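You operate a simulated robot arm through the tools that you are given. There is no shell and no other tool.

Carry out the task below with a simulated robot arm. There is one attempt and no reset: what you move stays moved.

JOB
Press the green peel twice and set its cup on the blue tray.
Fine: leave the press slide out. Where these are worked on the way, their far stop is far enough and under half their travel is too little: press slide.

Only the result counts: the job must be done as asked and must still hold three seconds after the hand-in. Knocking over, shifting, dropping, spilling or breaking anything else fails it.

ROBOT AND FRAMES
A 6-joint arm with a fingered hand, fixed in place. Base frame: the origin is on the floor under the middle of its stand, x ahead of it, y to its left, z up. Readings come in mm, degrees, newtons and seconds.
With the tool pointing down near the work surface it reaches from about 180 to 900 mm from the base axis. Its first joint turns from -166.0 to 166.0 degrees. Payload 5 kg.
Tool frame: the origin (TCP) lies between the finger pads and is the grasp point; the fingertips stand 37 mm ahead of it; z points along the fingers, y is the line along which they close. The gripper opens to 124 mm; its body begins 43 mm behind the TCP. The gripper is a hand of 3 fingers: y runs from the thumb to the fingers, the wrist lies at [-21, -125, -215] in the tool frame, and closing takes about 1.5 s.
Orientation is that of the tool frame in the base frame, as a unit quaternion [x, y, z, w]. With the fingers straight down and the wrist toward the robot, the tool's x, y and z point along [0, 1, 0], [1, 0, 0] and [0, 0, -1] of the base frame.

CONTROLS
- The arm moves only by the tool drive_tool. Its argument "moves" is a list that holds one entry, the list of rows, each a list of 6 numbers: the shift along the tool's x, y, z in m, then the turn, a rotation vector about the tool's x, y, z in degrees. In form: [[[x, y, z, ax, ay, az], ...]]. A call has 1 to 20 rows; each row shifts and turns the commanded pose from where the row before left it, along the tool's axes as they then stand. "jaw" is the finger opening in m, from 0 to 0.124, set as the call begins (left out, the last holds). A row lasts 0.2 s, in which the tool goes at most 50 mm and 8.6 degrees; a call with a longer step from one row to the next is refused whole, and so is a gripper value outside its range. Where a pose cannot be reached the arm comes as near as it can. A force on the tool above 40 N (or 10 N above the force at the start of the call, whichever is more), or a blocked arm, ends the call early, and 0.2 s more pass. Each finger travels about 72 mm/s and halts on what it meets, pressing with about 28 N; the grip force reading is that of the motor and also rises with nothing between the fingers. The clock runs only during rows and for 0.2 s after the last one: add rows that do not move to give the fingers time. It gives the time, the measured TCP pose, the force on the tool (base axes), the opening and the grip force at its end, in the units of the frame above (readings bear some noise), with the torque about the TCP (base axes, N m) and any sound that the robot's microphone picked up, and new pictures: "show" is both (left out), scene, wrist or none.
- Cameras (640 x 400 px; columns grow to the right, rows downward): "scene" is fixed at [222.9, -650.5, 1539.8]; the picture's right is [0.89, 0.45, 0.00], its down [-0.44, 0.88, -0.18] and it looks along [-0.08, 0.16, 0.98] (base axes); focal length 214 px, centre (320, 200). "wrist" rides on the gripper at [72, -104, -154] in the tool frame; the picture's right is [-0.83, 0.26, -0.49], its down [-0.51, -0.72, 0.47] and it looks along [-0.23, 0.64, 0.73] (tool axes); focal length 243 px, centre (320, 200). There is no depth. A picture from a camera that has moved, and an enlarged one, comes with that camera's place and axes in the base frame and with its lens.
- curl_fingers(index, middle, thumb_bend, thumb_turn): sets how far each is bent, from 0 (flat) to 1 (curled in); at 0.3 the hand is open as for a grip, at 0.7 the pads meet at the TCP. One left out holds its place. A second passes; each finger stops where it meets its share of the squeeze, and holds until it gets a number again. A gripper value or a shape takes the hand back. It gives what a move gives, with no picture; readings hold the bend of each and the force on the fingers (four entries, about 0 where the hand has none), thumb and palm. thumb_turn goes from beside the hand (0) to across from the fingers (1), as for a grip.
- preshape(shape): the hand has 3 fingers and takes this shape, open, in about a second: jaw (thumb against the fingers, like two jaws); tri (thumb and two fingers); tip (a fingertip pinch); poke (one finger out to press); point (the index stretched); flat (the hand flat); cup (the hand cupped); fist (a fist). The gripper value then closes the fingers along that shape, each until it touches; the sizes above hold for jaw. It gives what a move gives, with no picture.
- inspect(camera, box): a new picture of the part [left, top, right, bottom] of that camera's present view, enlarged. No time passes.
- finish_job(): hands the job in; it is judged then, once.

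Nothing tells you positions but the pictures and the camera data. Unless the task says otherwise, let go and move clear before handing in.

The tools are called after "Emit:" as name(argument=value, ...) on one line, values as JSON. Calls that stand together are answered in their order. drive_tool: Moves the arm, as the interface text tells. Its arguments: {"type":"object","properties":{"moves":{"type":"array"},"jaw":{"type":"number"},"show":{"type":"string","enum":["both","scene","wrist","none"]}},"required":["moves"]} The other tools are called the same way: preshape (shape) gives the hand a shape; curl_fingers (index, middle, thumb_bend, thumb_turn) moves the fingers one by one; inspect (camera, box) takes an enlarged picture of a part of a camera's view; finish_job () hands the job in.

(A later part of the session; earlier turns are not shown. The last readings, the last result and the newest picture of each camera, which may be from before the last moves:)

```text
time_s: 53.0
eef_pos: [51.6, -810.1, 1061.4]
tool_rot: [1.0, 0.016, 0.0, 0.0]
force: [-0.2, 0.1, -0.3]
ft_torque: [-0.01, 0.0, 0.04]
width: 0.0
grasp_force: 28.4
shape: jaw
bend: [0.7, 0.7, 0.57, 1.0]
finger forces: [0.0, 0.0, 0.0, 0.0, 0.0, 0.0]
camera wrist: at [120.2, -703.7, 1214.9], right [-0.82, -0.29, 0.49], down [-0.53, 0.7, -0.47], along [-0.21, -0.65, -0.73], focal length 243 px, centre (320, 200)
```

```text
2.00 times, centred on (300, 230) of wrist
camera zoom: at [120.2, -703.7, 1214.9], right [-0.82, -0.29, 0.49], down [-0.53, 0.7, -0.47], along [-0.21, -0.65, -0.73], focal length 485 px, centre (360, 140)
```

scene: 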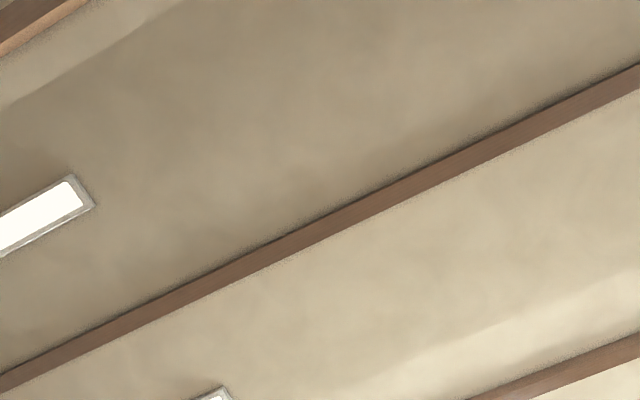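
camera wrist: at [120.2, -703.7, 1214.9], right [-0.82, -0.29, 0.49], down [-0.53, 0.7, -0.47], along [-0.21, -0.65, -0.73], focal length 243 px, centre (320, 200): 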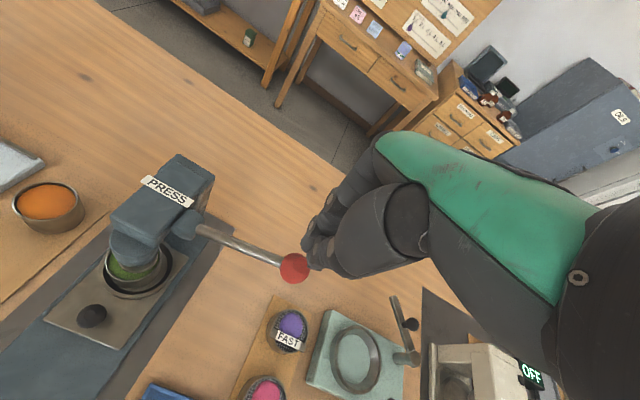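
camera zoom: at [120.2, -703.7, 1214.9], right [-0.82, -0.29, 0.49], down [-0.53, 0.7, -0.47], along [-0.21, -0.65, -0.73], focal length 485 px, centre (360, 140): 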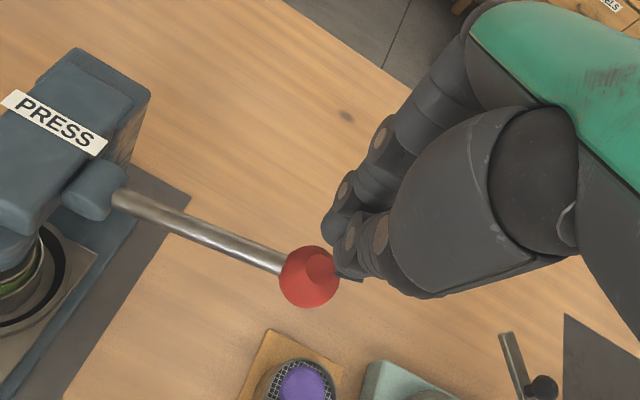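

The ball is directly under the fingertips, within 2 mm. I'll descend to contact.

Emit:
drive_tool(moves=[[[-0.001, 0, 0.013, 0, 0, 0], [0, 0, 0.011, 0, 0, 0], [0, 0, 0, 0, 0, 0]]], show="none")

Emit:
drive_tool(moves=[[[0, 0, 0.004, 0, 0, 0], [0, 0, 0.004, 0, 0, 0], [0, 0, 0, 0, 0, 0]]], show="wrist")

Emit:
inspect(camera="wrist", box=[100, 130, 420, 330])

```text
time_s: 53.8
eef_pos: [50.6, -812.6, 1036.8]
tool_rot: [1.0, 0.017, 0.0, 0.0]
force: [-0.2, -0.7, -0.3]
ft_torque: [0.01, -0.02, 0.0]
width: 0.0
grasp_force: 28.3
shape: jaw
bend: [0.7, 0.7, 0.57, 1.0]
finger forces: [0.0, 0.0, 0.0, 0.0, 0.0, 0.0]
```

```text
time_s: 54.6
eef_pos: [50.4, -812.7, 1027.9]
tool_rot: [1.0, 0.017, 0.0, 0.0]
force: [0.1, 0.6, 1.0]
ft_torque: [0.04, -0.01, 0.04]
width: 0.1
grasp_force: 28.9
shape: jaw
bend: [0.7, 0.7, 0.57, 1.0]
finger forces: [0.0, 0.0, 0.1, 0.0, 0.1, 0.0]
camera wrist: at [119.3, -705.9, 1182.9], right [-0.82, -0.29, 0.49], down [-0.53, 0.7, -0.47], along [-0.21, -0.65, -0.73], focal length 243 px, centre (320, 200)
```

wrist: 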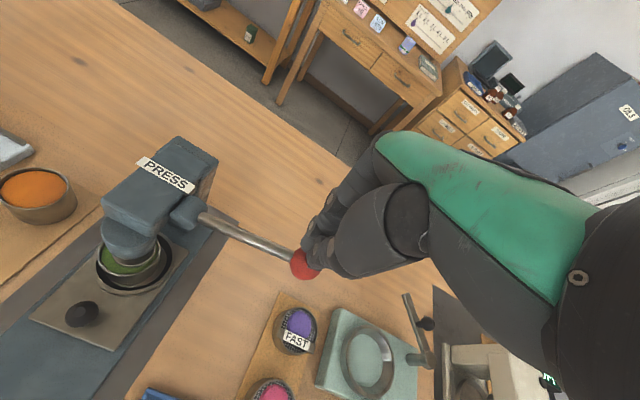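

```text
2.00 times, centred on (260, 230) of wrist
camera zoom: at [119.3, -705.9, 1182.9], right [-0.82, -0.29, 0.49], down [-0.53, 0.7, -0.47], along [-0.21, -0.65, -0.73], focal length 485 px, centre (440, 140)
```

zoom: 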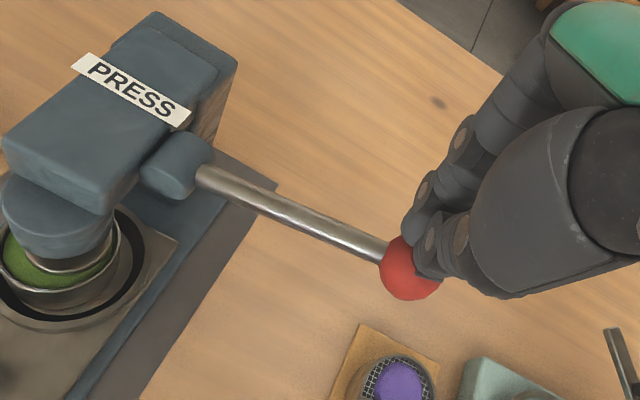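

Emit:
drive_tool(moves=[[[0, 0, 0.004, 0, 0, 0], [0, 0, 0.004, 0, 0, 0], [0, 0, 0, 0, 0, 0]]], show="wrist")

Emit:
inspect(camera="wrist", box=[100, 130, 420, 330])

```text
time_s: 55.4
eef_pos: [49.1, -813.6, 1025.6]
tool_rot: [1.0, 0.016, 0.0, 0.005]
force: [-2.1, 10.3, 34.9]
ft_torque: [0.75, 0.11, 0.01]
width: 0.0
grasp_force: 27.9
shape: jaw
bend: [0.7, 0.7, 0.57, 1.0]
finger forces: [0.0, 0.1, 0.1, 0.0, 59.9, 0.0]
camera wrist: at [119.2, -705.4, 1178.9], right [-0.82, -0.28, 0.49], down [-0.53, 0.7, -0.48], along [-0.21, -0.65, -0.73], focal length 243 px, centre (320, 200)
```

wrist: 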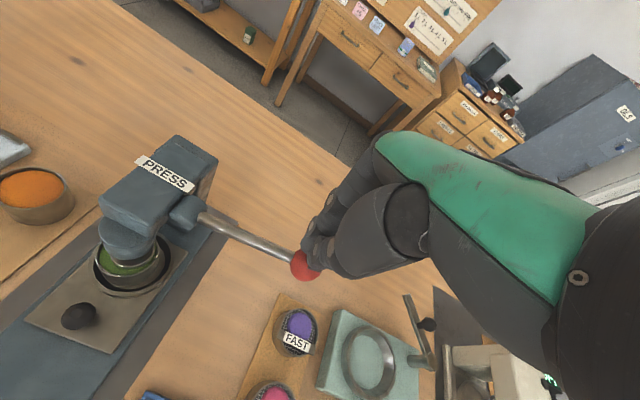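

```text
2.00 times, centred on (260, 230) of wrist
camera zoom: at [119.2, -705.4, 1178.9], right [-0.82, -0.28, 0.49], down [-0.53, 0.7, -0.48], along [-0.21, -0.65, -0.73], focal length 485 px, centre (440, 140)
```

zoom: 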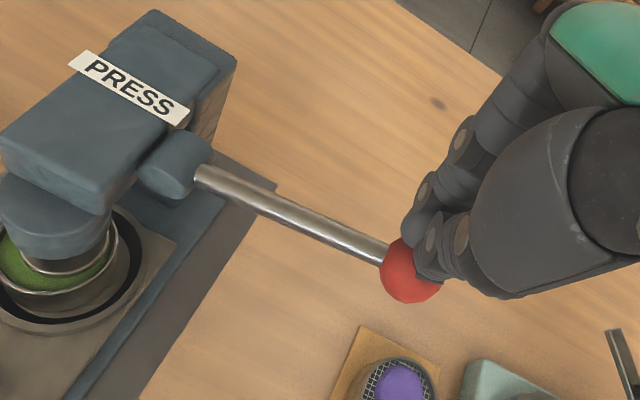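

The ball pushes back at 35 N and has barely moved. I'll look closely at the hub and plunger to work out how this lever moves.

Emit:
inspect(camera="wrist", box=[150, 170, 270, 250])

Emit:
inspect(camera="wrist", box=[80, 130, 220, 320])

Emit:
inspect(camera="wrist", box=[270, 180, 370, 300])

```text
5.00 times, centred on (210, 210) of wrist
camera zoom: at [119.2, -705.4, 1178.9], right [-0.82, -0.28, 0.49], down [-0.53, 0.7, -0.48], along [-0.21, -0.65, -0.73], focal length 1213 px, centre (870, 150)
```

zoom: 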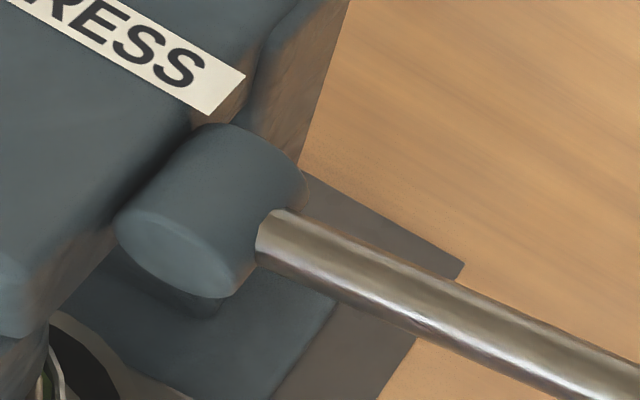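

```text
2.11 times, centred on (150, 225) of wrist
camera zoom: at [119.2, -705.4, 1178.9], right [-0.82, -0.28, 0.49], down [-0.53, 0.7, -0.48], along [-0.21, -0.65, -0.73], focal length 511 px, centre (678, 147)
```

zoom: 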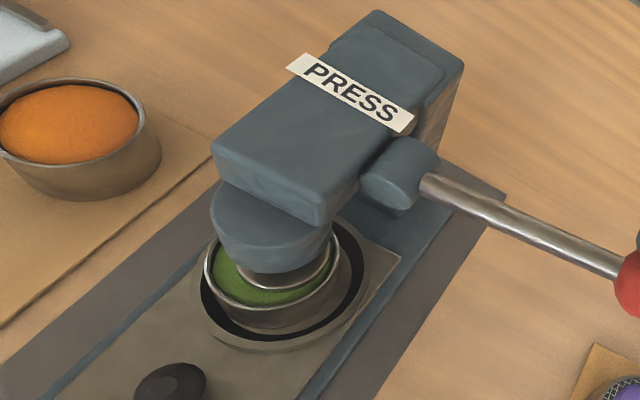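

```text
3.33 times, centred on (320, 240) of wrist
camera zoom: at [119.2, -705.4, 1178.9], right [-0.82, -0.28, 0.49], down [-0.53, 0.7, -0.48], along [-0.21, -0.65, -0.73], focal length 809 px, centre (320, 67)
```

zoom: 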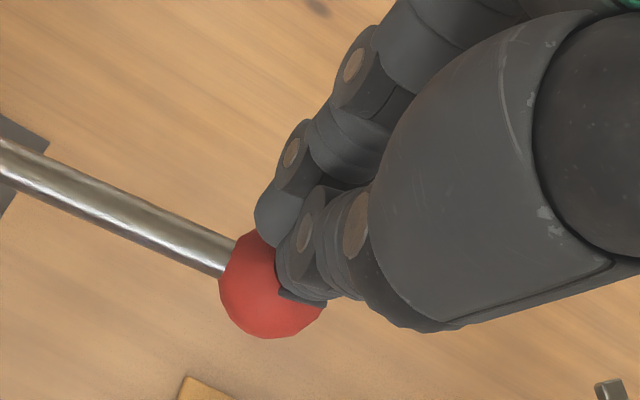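

The hub axis does run along y, so pushing down is the right direction. The lever may be heavily damped, so I'll hold here briefly and see if it yields.

Emit:
drive_tool(moves=[[[0, 0, 0, 0, 0, 0], [0, 0, 0, 0, 0, 0], [0, 0, 0, 0, 0, 0], [0, 0, 0, 0, 0, 0], [0, 0, 0, 0, 0, 0]]], show="none")

```text
time_s: 56.6
eef_pos: [51.4, -812.8, 1020.7]
tool_rot: [1.0, 0.016, 0.0, 0.0]
force: [1.7, 2.6, 1.5]
ft_torque: [0.15, -0.01, -0.06]
width: 0.0
grasp_force: 28.2
shape: jaw
bend: [0.7, 0.7, 0.57, 1.0]
finger forces: [0.0, 0.0, 0.0, 0.1, 0.0, 0.0]
```

The force dropped to 1.5 N and the lever followed, so it's a damped lever. I'll push on slowly.

Emit:
drive_tool(moves=[[[0, 0, 0.002, 0, 0, 0], [0, 0, 0.002, 0, 0, 0], [0, 0, 0.002, 0, 0, 0], [0, 0, 0.002, 0, 0, 0], [0, 0, 0.002, 0, 0, 0], [0, 0, 0, 0, 0, 0]]], show="wrist")

Emit:
inspect(camera="wrist", box=[80, 130, 400, 330])

```text
time_s: 58.0
eef_pos: [49.1, -812.6, 1010.8]
tool_rot: [1.0, 0.017, 0.0, -0.001]
force: [-0.3, 0.7, 2.3]
ft_torque: [0.06, 0.04, 0.01]
width: 0.0
grasp_force: 27.6
shape: jaw
bend: [0.7, 0.7, 0.57, 1.0]
finger forces: [0.1, 0.0, 0.0, 0.0, 0.0, 0.0]
camera wrist: at [118.2, -705.5, 1164.4], right [-0.82, -0.29, 0.49], down [-0.53, 0.7, -0.47], along [-0.21, -0.65, -0.73], focal length 243 px, centre (320, 200)
```

wrist: 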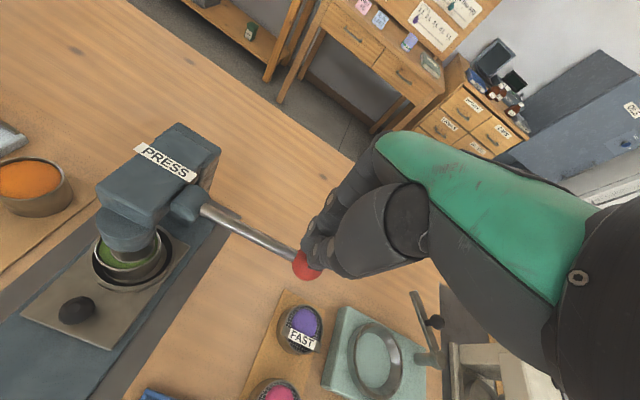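

```text
2.00 times, centred on (240, 230) of wrist
camera zoom: at [118.2, -705.5, 1164.4], right [-0.82, -0.29, 0.49], down [-0.53, 0.7, -0.47], along [-0.21, -0.65, -0.73], focal length 485 px, centre (480, 140)
```

zoom: 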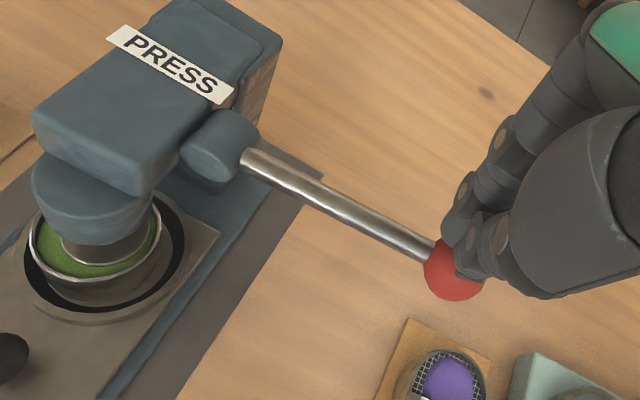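

The lever is moving smoothly at low force, so I'll keep pushing down along its arc.

Emit:
drive_tool(moves=[[[0, 0, 0.0025, 0, 0, 0], [0, 0, 0.0025, 0, 0, 0], [0, 0, 0.0025, 0, 0, 0], [0, 0, 0.0025, 0, 0, 0], [0, 0, 0.0025, 0, 0, 0], [0, 0, 0.0025, 0, 0, 0], [0, 0, 0.0025, 0, 0, 0], [0, 0, 0.0025, 0, 0, 0], [0, 0, 0, 0, 0, 0]]], show="wrist")

Emit:
inspect(camera="wrist", box=[80, 130, 400, 330])

```text
time_s: 60.0
eef_pos: [48.8, -813.2, 991.9]
tool_rot: [1.0, 0.016, 0.0, 0.002]
force: [-1.2, 5.4, 12.0]
ft_torque: [0.3, 0.11, 0.04]
width: 0.0
grasp_force: 27.7
shape: jaw
bend: [0.7, 0.7, 0.57, 1.0]
finger forces: [0.0, 0.0, 0.0, 0.0, 0.0, 0.0]
camera wrist: at [118.6, -705.5, 1146.0], right [-0.82, -0.29, 0.49], down [-0.53, 0.7, -0.47], along [-0.21, -0.65, -0.73], focal length 243 px, centre (320, 200)
```

wrist: 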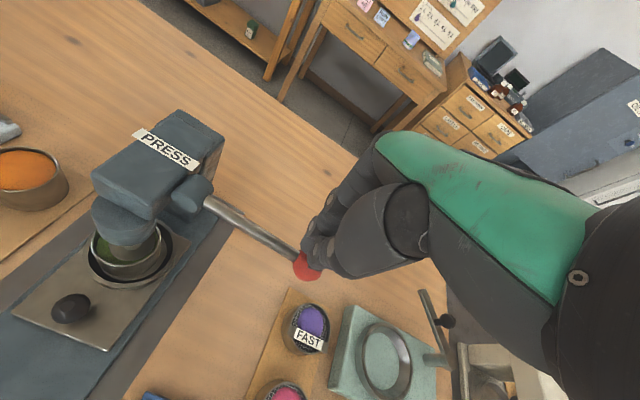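

```text
2.00 times, centred on (240, 230) of wrist
camera zoom: at [118.6, -705.5, 1146.0], right [-0.82, -0.29, 0.49], down [-0.53, 0.7, -0.47], along [-0.21, -0.65, -0.73], focal length 485 px, centre (480, 140)
```

zoom: 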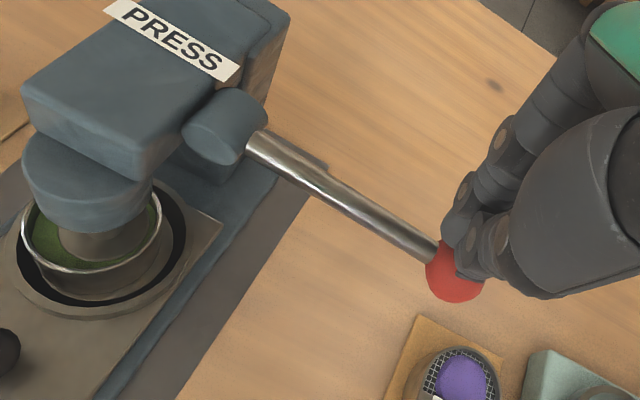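

The plunger is descending into the cup and the force is up to 12 N. I'll continue in small steps to the end of the stroke.

Emit:
drive_tool(moves=[[[0, 0, 0.002, 0, 0, 0], [0, 0, 0.002, 0, 0, 0], [0, 0, 0.002, 0, 0, 0], [0, 0, 0.002, 0, 0, 0], [0, 0, 0, 0, 0, 0], [0, 0, 0, 0, 0, 0]]], show="none")

Emit:
drive_tool(moves=[[[0.0005, 0, 0.002, 0, 0, 0], [0.0005, 0, 0.002, 0, 0, 0], [0.0005, 0, 0.002, 0, 0, 0], [0.0005, 0, 0.002, 0, 0, 0], [0, 0, 0, 0, 0, 0], [0, 0, 0, 0, 0, 0]]], show="wrist")

Emit:
inspect(camera="wrist", box=[80, 130, 400, 330])

```text
time_s: 60.8
eef_pos: [48.6, -812.8, 993.1]
tool_rot: [1.0, 0.016, 0.001, 0.004]
force: [-0.8, 12.2, 13.9]
ft_torque: [0.58, 0.13, -0.07]
width: 0.2
grasp_force: 28.2
shape: jaw
bend: [0.7, 0.7, 0.56, 1.0]
finger forces: [0.0, 0.0, 0.0, 0.0, 0.0, 0.0]
stopped in row 3: the force on the tool passed its limit at 42 N (the readings are from after the stop); the commanded pose is now the measured one
```

```text
time_s: 61.4
eef_pos: [50.7, -816.0, 993.0]
tool_rot: [1.0, 0.015, 0.0, 0.008]
force: [-1.7, 15.8, 14.9]
ft_torque: [0.79, 0.14, -0.05]
width: 0.0
grasp_force: 27.8
shape: jaw
bend: [0.7, 0.7, 0.56, 1.0]
finger forces: [0.0, 0.0, 0.0, 0.1, 48.9, 0.1]
stopped in row 3: the force on the tool passed its limit at 42 N (the readings are from after the stop); the commanded pose is now the measured one
camera wrist: at [119.2, -706.5, 1145.1], right [-0.82, -0.28, 0.5], down [-0.53, 0.7, -0.48], along [-0.21, -0.66, -0.72], focal length 243 px, centre (320, 200)
```

wrist: 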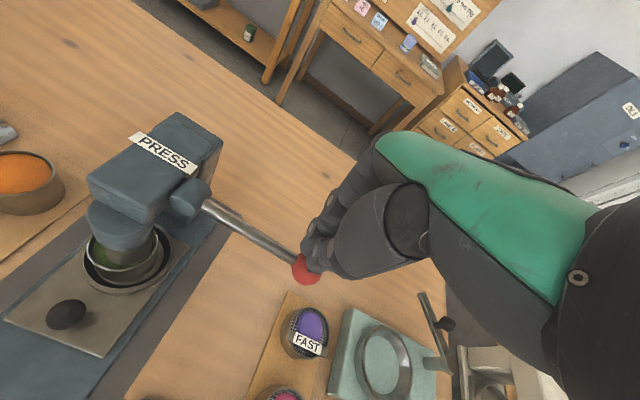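

```text
2.00 times, centred on (240, 230) of wrist
camera zoom: at [119.2, -706.5, 1145.1], right [-0.82, -0.28, 0.5], down [-0.53, 0.7, -0.48], along [-0.21, -0.66, -0.72], focal length 485 px, centre (480, 140)
```

zoom: 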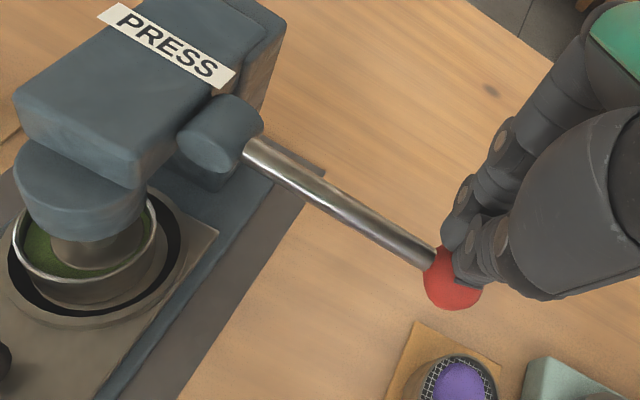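

The lever stopped firmly, with more than 42 N giving no further motion. The contact is only on the thumb, slightly off the ball's centre, so I'll lift off and see whether the lever returns by itself and where the ball really is.

Emit:
drive_tool(moves=[[[0, 0, -0.02, 0, 0, 0], [0, 0, -0.03, 0, 0, 0], [0, 0, -0.03, 0, 0, 0], [0, 0, 0, 0, 0, 0], [0, 0, 0, 0, 0, 0]]], show="wrist")

Emit:
inspect(camera="wrist", box=[80, 130, 400, 330])

```text
time_s: 62.6
eef_pos: [50.8, -815.4, 1071.2]
tool_rot: [1.0, 0.017, 0.0, 0.007]
force: [0.2, 0.1, -0.4]
ft_torque: [-0.05, 0.02, 0.02]
width: 0.0
grasp_force: 27.8
shape: jaw
bend: [0.7, 0.7, 0.56, 1.0]
finger forces: [0.0, 0.0, 0.0, 0.0, 0.1, 0.0]
camera wrist: at [120.1, -706.6, 1223.5], right [-0.82, -0.28, 0.5], down [-0.53, 0.7, -0.48], along [-0.21, -0.66, -0.72], focal length 243 px, centre (320, 200)
```

wrist: 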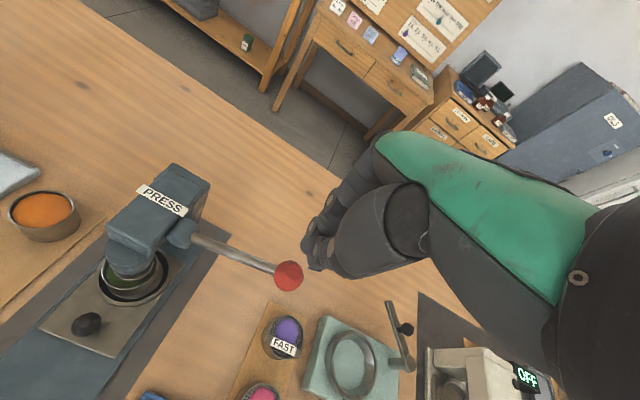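

```text
2.00 times, centred on (240, 230) of wrist
camera zoom: at [120.1, -706.6, 1223.5], right [-0.82, -0.28, 0.5], down [-0.53, 0.7, -0.48], along [-0.21, -0.66, -0.72], focal length 485 px, centre (480, 140)
```

zoom: 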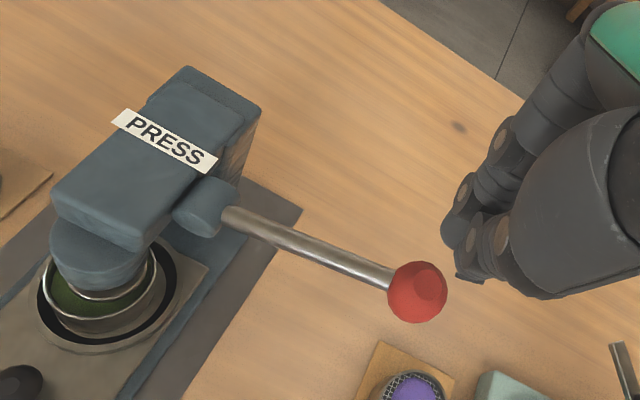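

The lever springs back up by itself, and the peel now looks darker, so the first press seems to have worked. I'll zoom in on the cup to check.

Emit:
inspect(camera="wrist", box=[90, 220, 190, 320])

```text
4.00 times, centred on (140, 270) of wrist
camera zoom: at [120.1, -706.6, 1223.5], right [-0.82, -0.28, 0.5], down [-0.53, 0.7, -0.48], along [-0.21, -0.66, -0.72], focal length 970 px, centre (1040, -80)
```

zoom: 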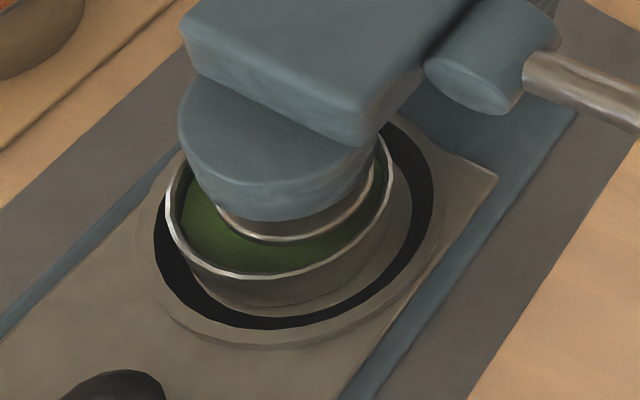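

The peel sits lower and darker, so the first press has registered. Now the second press, with the same stroke.

Emit:
drive_tool(moves=[[[0, 0, 0.02, 0.8, 0, 0], [0, 0, 0.018, 0, 0, 0], [0, 0, 0, 0, 0, 0]]], show="none")

Emit:
drive_tool(moves=[[[0, 0, 0.002, 0, 0, 0], [0, 0, 0.002, 0, 0, 0], [0, 0, 0.002, 0, 0, 0], [0, 0, 0.002, 0, 0, 0], [0, 0, 0.002, 0, 0, 0], [0, 0, 0.002, 0, 0, 0], [0, 0, 0.002, 0, 0, 0], [0, 0, 0.002, 0, 0, 0], [0, 0, 0.002, 0, 0, 0], [0, 0, 0.002, 0, 0, 0]]], show="wrist")

Emit:
inspect(camera="wrist", box=[80, 130, 400, 330])

```text
time_s: 63.4
eef_pos: [51.1, -816.2, 1032.3]
tool_rot: [1.0, 0.016, 0.0, -0.001]
force: [0.8, -0.3, 1.0]
ft_torque: [0.01, -0.02, -0.01]
width: 0.1
grasp_force: 28.1
shape: jaw
bend: [0.7, 0.7, 0.56, 1.0]
finger forces: [0.0, 0.0, 0.1, 0.0, 0.0, 0.0]
```

```text
time_s: 65.6
eef_pos: [51.1, -816.3, 1013.6]
tool_rot: [1.0, 0.017, 0.0, 0.0]
force: [-0.3, 1.2, 3.2]
ft_torque: [0.04, 0.04, 0.03]
width: 0.0
grasp_force: 28.3
shape: jaw
bend: [0.7, 0.7, 0.56, 1.0]
finger forces: [0.0, 0.0, 0.1, 0.0, 0.0, 0.0]
camera wrist: at [119.5, -708.8, 1166.9], right [-0.82, -0.29, 0.49], down [-0.53, 0.7, -0.47], along [-0.21, -0.65, -0.73], focal length 243 px, centre (320, 200)
```

wrist: 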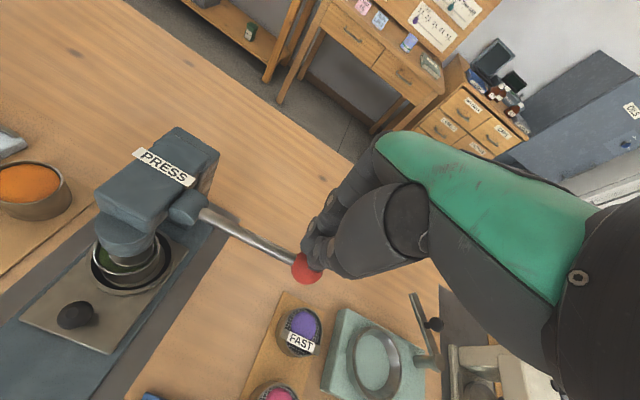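

```text
2.00 times, centred on (240, 230) of wrist
camera zoom: at [119.5, -708.8, 1166.9], right [-0.82, -0.29, 0.49], down [-0.53, 0.7, -0.47], along [-0.21, -0.65, -0.73], focal length 485 px, centre (480, 140)
```

zoom: 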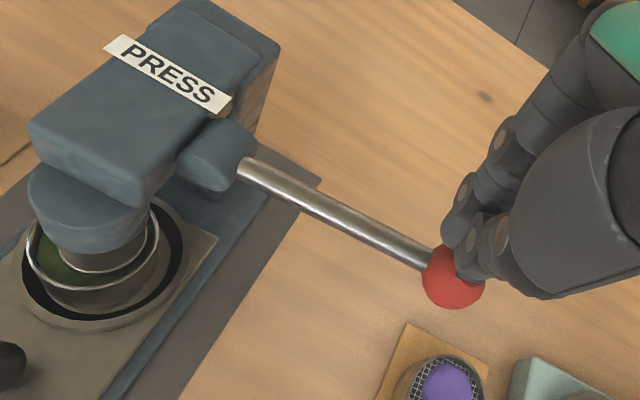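

The lever is following, so I'll continue down to the firm stop.

Emit:
drive_tool(moves=[[[0, 0, 0.002, 0, 0, 0], [0, 0, 0.002, 0, 0, 0], [0, 0, 0.002, 0, 0, 0], [0, 0, 0.002, 0, 0, 0], [0, 0, 0.002, 0, 0, 0], [0, 0, 0.002, 0, 0, 0], [0, 0, 0.002, 0, 0, 0], [0, 0, 0.002, 0, 0, 0], [0, 0, 0.002, 0, 0, 0], [0, 0, 0.002, 0, 0, 0], [0, 0, 0.002, 0, 0, 0], [0, 0, 0.002, 0, 0, 0], [0, 0, 0.002, 0, 0, 0], [0, 0, 0.002, 0, 0, 0]]], show="wrist")

Emit:
inspect(camera="wrist", box=[80, 130, 400, 330])

```text
time_s: 68.4
eef_pos: [50.6, -818.3, 994.5]
tool_rot: [1.0, 0.016, 0.001, 0.007]
force: [0.9, 3.0, 11.4]
ft_torque: [0.24, -0.01, -0.06]
width: 0.1
grasp_force: 27.8
shape: jaw
bend: [0.7, 0.7, 0.57, 1.0]
finger forces: [0.1, 0.1, 0.0, 0.0, 0.0, 0.1]
stopped in row 13: the force on the tool passed its limit at 42 N (the readings are from after the stop); the commanded pose is now the measured one
camera wrist: at [119.7, -709.9, 1147.3], right [-0.82, -0.28, 0.49], down [-0.53, 0.7, -0.48], along [-0.21, -0.66, -0.72], focal length 243 px, centre (320, 200)
```

wrist: 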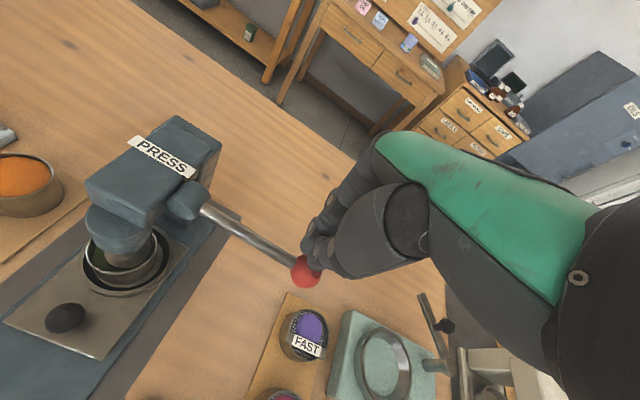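

```text
2.00 times, centred on (240, 230) of wrist
camera zoom: at [119.7, -709.9, 1147.3], right [-0.82, -0.28, 0.49], down [-0.53, 0.7, -0.48], along [-0.21, -0.66, -0.72], focal length 485 px, centre (480, 140)
```

zoom: 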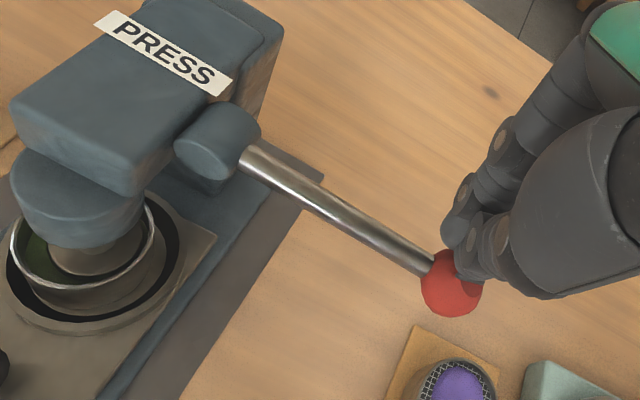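

It stopped firmly at the same place. One more small push will make sure the stroke is complete, then I'll lift off.

Emit:
drive_tool(moves=[[[0, 0, 0.002, 0, 0, 0], [0, 0, 0.002, 0, 0, 0], [0, 0, 0.001, 0, 0, 0], [0, 0, 0, 0, 0, 0]]], show="wrist")

Emit:
inspect(camera="wrist", box=[70, 200, 190, 320])

Emit:
drive_tool(moves=[[[0, 0, -0.02, 0.8, 0, 0], [0, 0, -0.03, 0, 0, 0], [0, 0, -0.03, 0, 0, 0], [0, 0, 0, 0, 0, 0], [0, 0, 0, 0, 0, 0], [0, 0, 0, 0, 0, 0]]], show="wrist")

Emit:
inspect(camera="wrist", box=[90, 220, 190, 320])

```text
time_s: 69.0
eef_pos: [50.5, -819.7, 995.0]
tool_rot: [1.0, 0.017, 0.002, 0.011]
force: [0.5, -1.6, 5.8]
ft_torque: [-0.04, -0.03, -0.01]
width: 0.1
grasp_force: 27.8
shape: jaw
bend: [0.7, 0.7, 0.57, 1.0]
finger forces: [0.1, 0.1, 0.0, 0.0, 0.0, 0.0]
stopped in row 3: the force on the tool passed its limit at 42 N (the readings are from after the stop); the commanded pose is now the measured one
camera wrist: at [120.1, -711.3, 1146.6], right [-0.82, -0.28, 0.5], down [-0.53, 0.69, -0.49], along [-0.21, -0.66, -0.72], focal length 243 px, centre (320, 200)
```

wrist: 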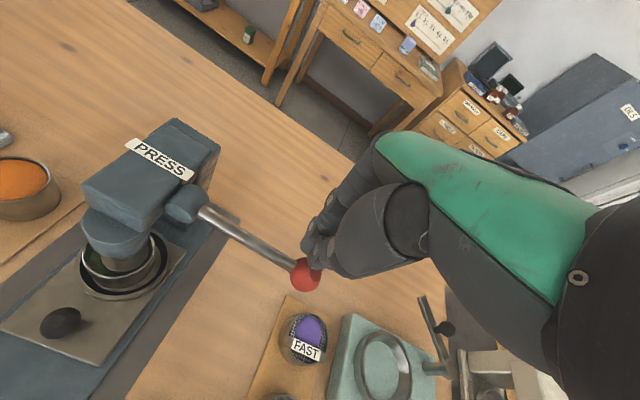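

```text
3.33 times, centred on (130, 260) of wrist
camera zoom: at [120.1, -711.3, 1146.6], right [-0.82, -0.28, 0.5], down [-0.53, 0.69, -0.49], along [-0.21, -0.66, -0.72], focal length 809 px, centre (953, 0)
```

zoom: 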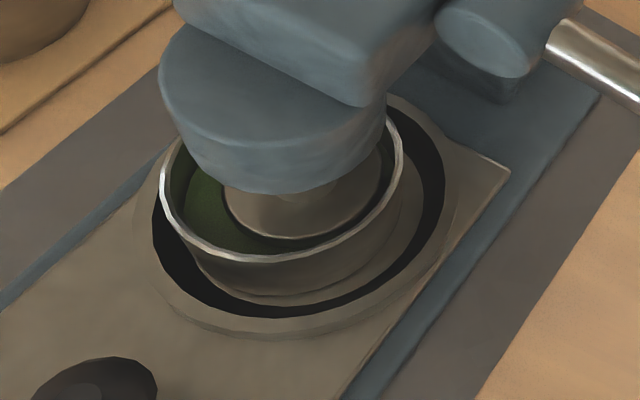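

```text
time_s: 70.4
eef_pos: [51.7, -819.2, 1071.2]
tool_rot: [1.0, 0.016, 0.0, 0.001]
force: [-0.4, 0.6, -0.6]
ft_torque: [0.0, -0.04, 0.02]
width: 0.1
grasp_force: 28.1
shape: jaw
bend: [0.7, 0.7, 0.57, 1.0]
finger forces: [0.1, 0.1, 0.0, 0.1, 0.0, 0.1]
camera wrist: at [119.5, -713.1, 1225.6], right [-0.82, -0.29, 0.49], down [-0.53, 0.7, -0.47], along [-0.21, -0.65, -0.73], focal length 243 px, centre (320, 200)
```

wrist: 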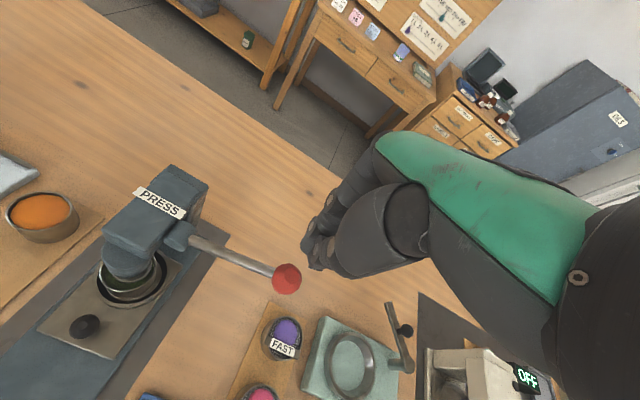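

```text
4.00 times, centred on (140, 270) of wrist
camera zoom: at [119.5, -713.1, 1225.6], right [-0.82, -0.29, 0.49], down [-0.53, 0.7, -0.47], along [-0.21, -0.65, -0.73], focal length 970 px, centre (1040, -80)
```

zoom: 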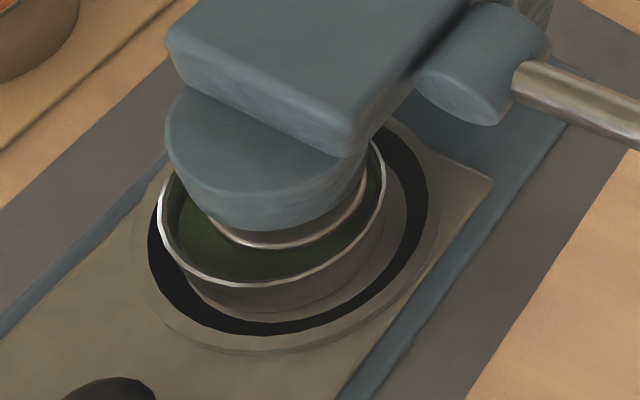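

The peel is darker and lower again and the lever is back up, so both presses are done. Now I'll retrace the path to the slide knob with the same tilted pose to pull the slide out.

Emit:
drive_tool(moves=[[[0.0301, -0.0269, 0, 0, 0, 0], [0.0301, -0.0269, 0, 0, 0, 0], [0.0301, -0.0269, 0, 0, 0, 0], [0.0301, -0.0269, 0, 0, 0, 0], [0.0301, -0.0269, 0, 0, 0, 0], [0.0301, -0.0269, 0, 0, 0, 0], [0, 0, 0.041, 0, 0, 0], [0, 0, 0, 0, 0, -8], [0, 0, 0, 0, 0, -8], [0, 0, 0, 0, 0, -8], [0, 0, 0, 0, 0, -8], [0, 0, 0, 0, 0, -8], [0, 0, 0, 0, 0, -8], [0, 0, 0, 0, 0, -8], [0, 0, 0, 0, 0, -8], [0, 0, 0, 0, 0, 0]]], jaw=0.062, show="wrist")

Emit:
drive_tool(moves=[[[0, 0, 0, 0, -7, 0], [0, 0, 0, 0, -7, 0], [0, 0, 0, 0, -7, 0], [0, 0, 0, 0, -7, 0], [0, 0, 0, 0, -7, 0], [0, 0, 0, 0, 0, 0]]], show="wrist")

```text
time_s: 73.8
eef_pos: [225.7, -652.6, 1031.9]
tool_rot: [0.839, 0.545, 0.0, 0.001]
force: [-0.6, -0.1, 1.1]
ft_torque: [0.0, 0.0, -0.02]
width: 61.5
grasp_force: 0.1
shape: jaw
bend: [0.74, 0.45, 0.69, 1.0]
finger forces: [0.0, 0.0, 0.0, 0.0, 0.0, 0.1]
camera wrist: at [160.0, -543.6, 1184.7], right [-0.1, -0.86, 0.49], down [-0.86, -0.17, -0.47], along [0.49, -0.47, -0.73], focal length 243 px, centre (320, 200)
```

wrist: 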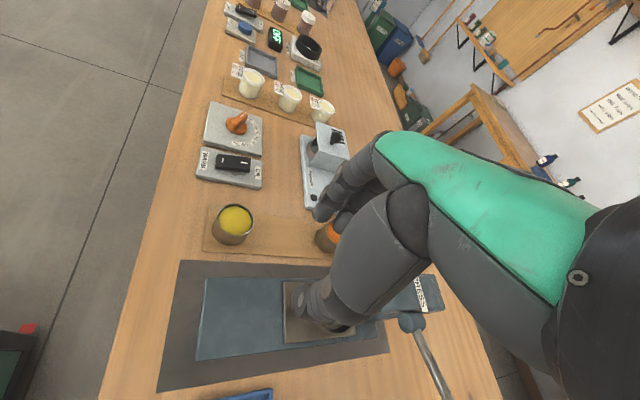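

```text
time_s: 75.2
eef_pos: [225.4, -652.3, 1031.9]
tool_rot: [0.8, 0.519, -0.253, 0.165]
force: [-0.3, -0.3, -0.1]
ft_torque: [0.02, -0.02, -0.01]
width: 61.7
grasp_force: 0.0
shape: jaw
bend: [0.74, 0.45, 0.69, 1.0]
finger forces: [0.0, 0.1, 0.1, 0.0, 0.0, 0.0]
camera wrist: at [190.9, -475.2, 1115.3], right [0.08, -0.47, 0.88], down [-0.94, -0.33, -0.09], along [0.34, -0.82, -0.46], focal length 243 px, centre (320, 200)
```

wrist: 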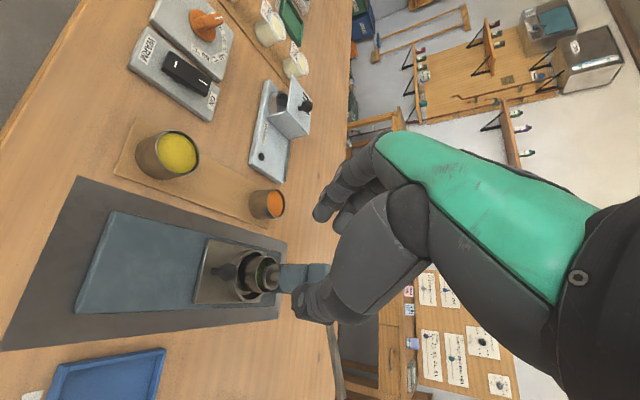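

Emit:
drive_tool(moves=[[[0.0253, 0.0009, 0.0354, 0, 0, 0], [0.0253, 0.0009, 0.0354, 0, 0, 0], [0, 0, 0, 0, 0, 0]]], show="wrist")

Emit:
inspect(camera="wrist", box=[220, 140, 480, 360])

```text
time_s: 76.0
eef_pos: [227.8, -652.8, 943.9]
tool_rot: [0.8, 0.518, -0.253, 0.165]
force: [1.3, 0.1, 1.0]
ft_torque: [0.02, 0.04, -0.03]
width: 61.5
grasp_force: 0.1
shape: jaw
bend: [0.74, 0.45, 0.69, 1.0]
finger forces: [0.1, 0.1, 0.1, 0.0, 0.1, 0.1]
camera wrist: at [193.3, -475.5, 1027.0], right [0.08, -0.47, 0.88], down [-0.94, -0.33, -0.1], along [0.34, -0.82, -0.46], focal length 243 px, centre (320, 200)
```

wrist: 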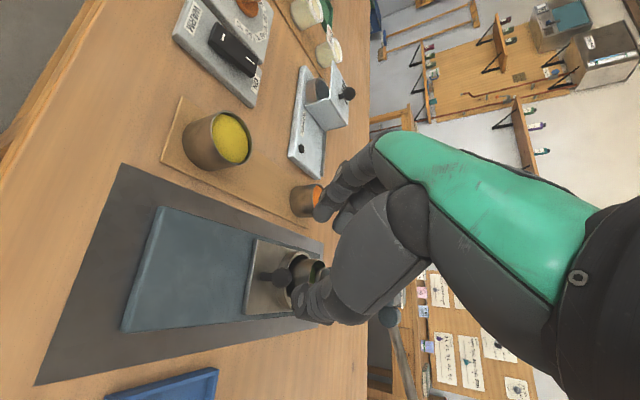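

```text
1.82 times, centred on (350, 250) of wrist
camera zoom: at [193.3, -475.5, 1027.0], right [0.08, -0.47, 0.88], down [-0.94, -0.33, -0.1], along [0.34, -0.82, -0.46], focal length 441 px, centre (266, 109)
```

zoom: 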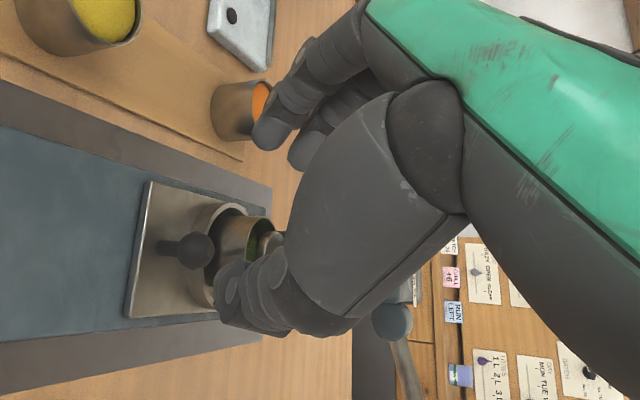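

The view matches my earlier retreat point and the knob is aligned. I'll advance along the tool axis and pinch.

Emit:
drive_tool(moves=[[[0, 0, 0.025, 0, 0, 0], [0, 0, 0.025, 0, 0, 0], [0, 0, 0.02, 0, 0, 0], [0, 0, 0.018, 0, 0, 0], [0, 0, 0, 0, 0, 0]]], show="none")

Emit:
drive_tool(moves=[[[0, 0, 0, 0, 0, 0], [0, 0, 0, 0, 0, 0], [0, 0, 0, 0, 0, 0], [0, 0, 0, 0, 0, 0], [0, 0, 0, 0, 0, 0]]], jaw=0.0, show="wrist")

Emit:
inspect(camera="wrist", box=[220, 140, 480, 360])

```text
time_s: 77.2
eef_pos: [207.6, -698.8, 873.1]
tool_rot: [0.8, 0.519, -0.253, 0.165]
force: [0.7, 0.3, 0.3]
ft_torque: [0.02, 0.01, -0.03]
width: 61.5
grasp_force: 0.1
shape: jaw
bend: [0.74, 0.45, 0.69, 1.0]
finger forces: [0.1, 0.0, 0.0, 0.1, 0.1, 0.1]
```

```text
time_s: 78.4
eef_pos: [207.7, -697.9, 873.1]
tool_rot: [0.8, 0.518, -0.253, 0.165]
force: [-0.7, 0.5, -1.4]
ft_torque: [0.02, 0.04, -0.05]
width: 14.4
grasp_force: 27.6
shape: jaw
bend: [0.72, 0.68, 0.74, 1.0]
finger forces: [14.9, 6.7, 0.0, 0.0, 24.8, 0.0]
camera wrist: at [172.5, -521.6, 956.1], right [0.08, -0.47, 0.88], down [-0.94, -0.33, -0.1], along [0.34, -0.82, -0.46], focal length 243 px, centre (320, 200)
```

wrist: 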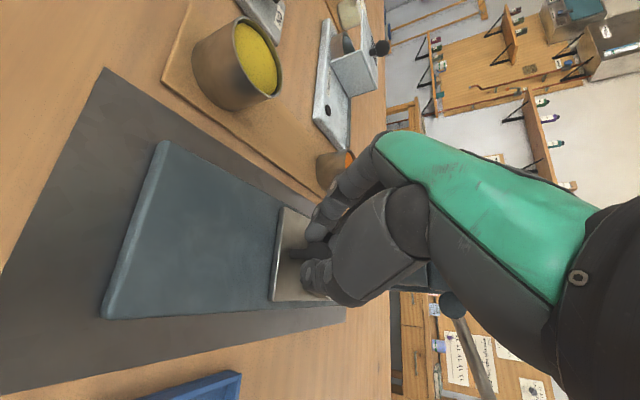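

```text
1.82 times, centred on (350, 250) of wrist
camera zoom: at [172.5, -521.6, 956.1], right [0.08, -0.47, 0.88], down [-0.94, -0.33, -0.1], along [0.34, -0.82, -0.46], focal length 441 px, centre (266, 109)
```

zoom: 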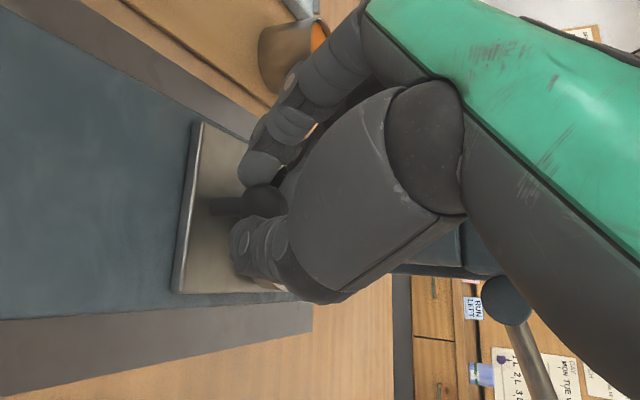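

The knob is pinched, so I'll pull the slide out along +y, gently at first.

Emit:
drive_tool(moves=[[[0.00374, -0.00205, -0.00262, 0, 0, 0], [0.00598, -0.00328, -0.00418, 0, 0, 0], [0.00747, -0.0041, -0.00523, 0, 0, 0], [0.00747, -0.0041, -0.00523, 0, 0, 0], [0, 0, 0, 0, 0, 0]]], show="wrist")

```text
time_s: 79.6
eef_pos: [207.5, -666.6, 872.3]
tool_rot: [0.801, 0.518, -0.253, 0.164]
force: [-0.8, 0.9, -2.9]
ft_torque: [0.04, -0.03, 0.0]
width: 14.3
grasp_force: 27.8
shape: jaw
bend: [0.72, 0.68, 0.74, 1.0]
finger forces: [15.6, 6.5, 0.0, 0.1, 24.7, 0.0]
camera wrist: at [172.4, -489.2, 956.3], right [0.08, -0.47, 0.88], down [-0.94, -0.33, -0.1], along [0.34, -0.82, -0.46], focal length 243 px, centre (320, 200)
```

wrist: 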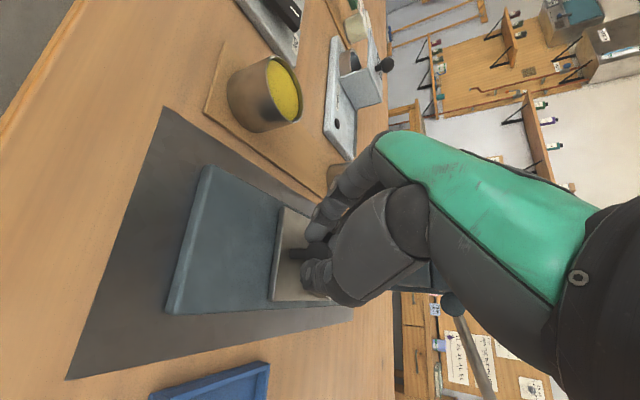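

The slide is coming out smoothly, so I'll continue.

Emit:
drive_tool(moves=[[[0.00747, -0.0041, -0.00523, 0, 0, 0], [0.00747, -0.0041, -0.00523, 0, 0, 0], [0.00747, -0.0041, -0.00523, 0, 0, 0], [0.00747, -0.0041, -0.00523, 0, 0, 0], [0.00747, -0.0041, -0.00523, 0, 0, 0], [0.00747, -0.0041, -0.00523, 0, 0, 0], [0.00747, -0.0041, -0.00523, 0, 0, 0], [0.00747, -0.0041, -0.00523, 0, 0, 0], [0.00747, -0.0041, -0.00523, 0, 0, 0], [0, 0, 0, 0, 0, 0]]], show="none")

Emit:
drive_tool(moves=[[[0.00374, -0.00205, -0.00262, 0, 0, 0], [0.00374, -0.00205, -0.00262, 0, 0, 0], [0, 0, 0, 0, 0, 0]]], show="wrist")

```text
time_s: 81.8
eef_pos: [206.7, -576.0, 872.2]
tool_rot: [0.801, 0.518, -0.253, 0.164]
force: [-0.7, -0.4, -4.0]
ft_torque: [0.04, -0.01, -0.06]
width: 14.1
grasp_force: 28.1
shape: jaw
bend: [0.72, 0.68, 0.74, 1.0]
finger forces: [16.0, 7.0, 0.0, 0.1, 24.7, 0.0]
```

```text
time_s: 82.6
eef_pos: [208.2, -566.9, 872.2]
tool_rot: [0.8, 0.518, -0.253, 0.165]
force: [-2.6, 0.3, 0.6]
ft_torque: [0.02, 0.06, -0.07]
width: 14.0
grasp_force: 27.8
shape: jaw
bend: [0.72, 0.68, 0.74, 1.0]
finger forces: [15.1, 7.8, 0.1, 0.1, 26.4, 0.1]
camera wrist: at [172.5, -388.9, 955.9], right [0.08, -0.47, 0.88], down [-0.94, -0.33, -0.09], along [0.34, -0.82, -0.46], focal length 243 px, centre (320, 200)
```

wrist: 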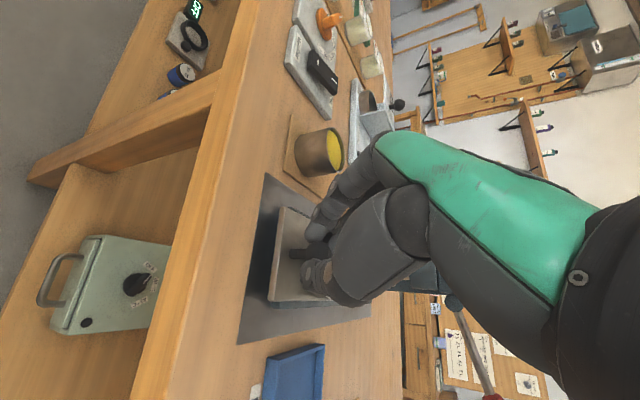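

Emit:
drive_tool(moves=[[[0.00224, -0.00123, -0.00157, 0, 0, 0], [0, 0, 0, 0, 0, 0]]], show="none")

Emit:
drive_tool(moves=[[[0.00149, -0.00082, -0.00105, 0, 0, 0], [0, 0, 0, 0, 0, 0]]], show="none")

```text
time_s: 83.2
eef_pos: [207.9, -563.9, 872.0]
tool_rot: [0.8, 0.519, -0.252, 0.164]
force: [-2.2, -3.7, -1.4]
ft_torque: [-0.06, 0.02, -0.01]
width: 14.2
grasp_force: 28.4
shape: jaw
bend: [0.72, 0.68, 0.74, 1.0]
finger forces: [15.0, 8.7, 0.1, 0.0, 24.1, 0.1]
```

```text
time_s: 83.8
eef_pos: [207.5, -562.5, 872.2]
tool_rot: [0.8, 0.518, -0.253, 0.164]
force: [-4.6, -18.0, -7.0]
ft_torque: [-0.34, -0.01, 0.05]
width: 13.4
grasp_force: 28.1
shape: jaw
bend: [0.72, 0.68, 0.74, 1.0]
finger forces: [12.8, 12.9, 0.1, 0.0, 18.8, 0.0]
```

The outer stop is reached. I'll relax the pull, release the knob and back away.

Emit:
drive_tool(moves=[[[-0.00149, 0.00082, 0.00105, 0, 0, 0], [0, 0, 0, 0, 0, 0]]], show="none")

Emit:
drive_tool(moves=[[[0, 0, 0, 0, 0, 0], [0, 0, 0, 0, 0, 0], [0, 0, 0, 0, 0, 0], [0, 0, -0.02, 0, 0, 0], [0, 0, -0.02, 0, 0, 0], [0, 0, -0.02, 0, 0, 0], [0, 0, 0, 0, 0, 0]]], jaw=0.062, show="wrist")

Emit:
inspect(camera="wrist", box=[210, 160, 390, 360])

```text
time_s: 84.4
eef_pos: [207.0, -562.3, 871.6]
tool_rot: [0.8, 0.518, -0.253, 0.164]
force: [-6.5, -4.0, 0.9]
ft_torque: [-0.13, 0.14, -0.09]
width: 13.5
grasp_force: 28.0
shape: jaw
bend: [0.72, 0.68, 0.74, 1.0]
finger forces: [14.3, 10.9, 0.0, 0.0, 26.5, 0.0]
```

```text
time_s: 86.0
eef_pos: [220.7, -531.8, 920.8]
tool_rot: [0.8, 0.518, -0.253, 0.165]
force: [0.7, 0.1, -0.1]
ft_torque: [-0.01, 0.0, 0.04]
width: 61.7
grasp_force: 0.0
shape: jaw
bend: [0.74, 0.45, 0.69, 1.0]
finger forces: [0.1, 0.1, 0.1, 0.1, 0.0, 0.1]
camera wrist: at [185.2, -354.7, 1004.7], right [0.08, -0.47, 0.88], down [-0.94, -0.33, -0.1], along [0.34, -0.82, -0.46], focal length 243 px, centre (320, 200)
```

wrist: 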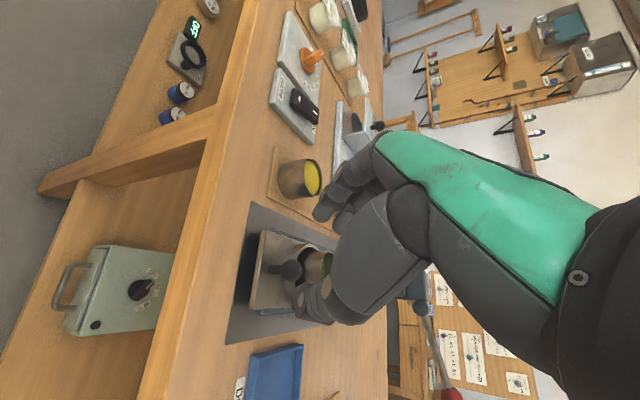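

```text
2.00 times, centred on (300, 260) of wrist
camera zoom: at [185.2, -354.7, 1004.7], right [0.08, -0.47, 0.88], down [-0.94, -0.33, -0.1], along [0.34, -0.82, -0.46], focal length 485 px, centre (360, 80)
```

zoom: 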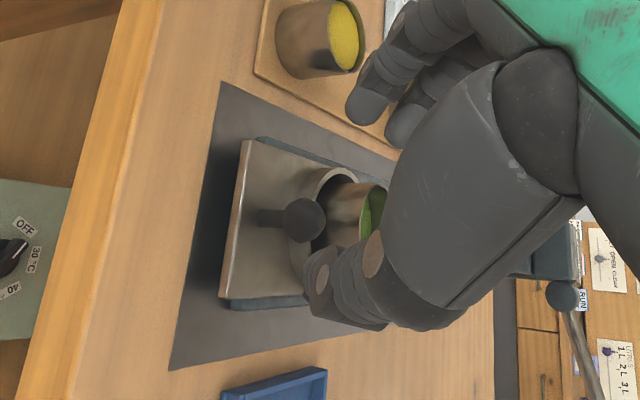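

The slide is out with the cup standing in its ring. I'll raise and straighten the hand, then yaw to -40° and look down on the cup.

Emit:
drive_tool(moves=[[[-0.0116, -0.0113, -0.0198, 0, 0, 0], [-0.0116, -0.0113, -0.0198, 0, 0, 0], [0, 0, 0, 0, 7, 0], [0, 0, 0, 0, 7, 0], [0, 0, 0, 0, 7, 0], [0, 0, 0, 0, 7, 0], [0, 0, 0, 0, 7, 0], [0, 0, 0, 0, 0, 8], [0, 0, 0, 0, 0, 8], [0, 0, 0, 0, 0, 0]]], jaw=0.09, show="wrist")

```text
time_s: 88.2
eef_pos: [202.3, -518.4, 965.9]
tool_rot: [0.907, 0.421, -0.001, 0.001]
force: [-0.3, -0.7, -0.1]
ft_torque: [0.01, 0.01, 0.02]
width: 89.7
grasp_force: 0.1
shape: jaw
bend: [0.27, 0.37, 0.57, 0.99]
finger forces: [0.0, 0.0, 0.0, 0.0, 0.0, 0.1]
camera wrist: at [169.0, -395.7, 1119.9], right [-0.34, -0.8, 0.49], down [-0.88, 0.08, -0.47], along [0.34, -0.59, -0.73], focal length 243 px, centre (320, 200)
```

wrist: 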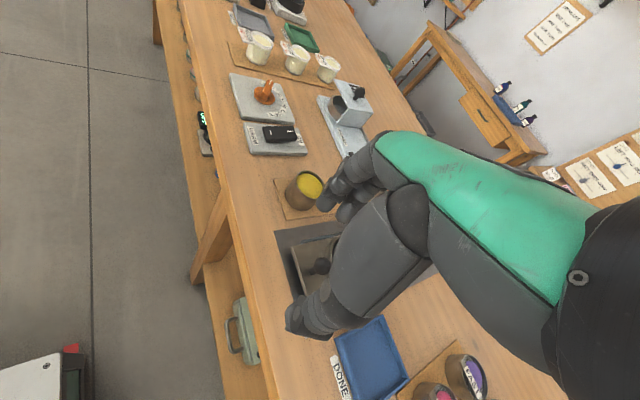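

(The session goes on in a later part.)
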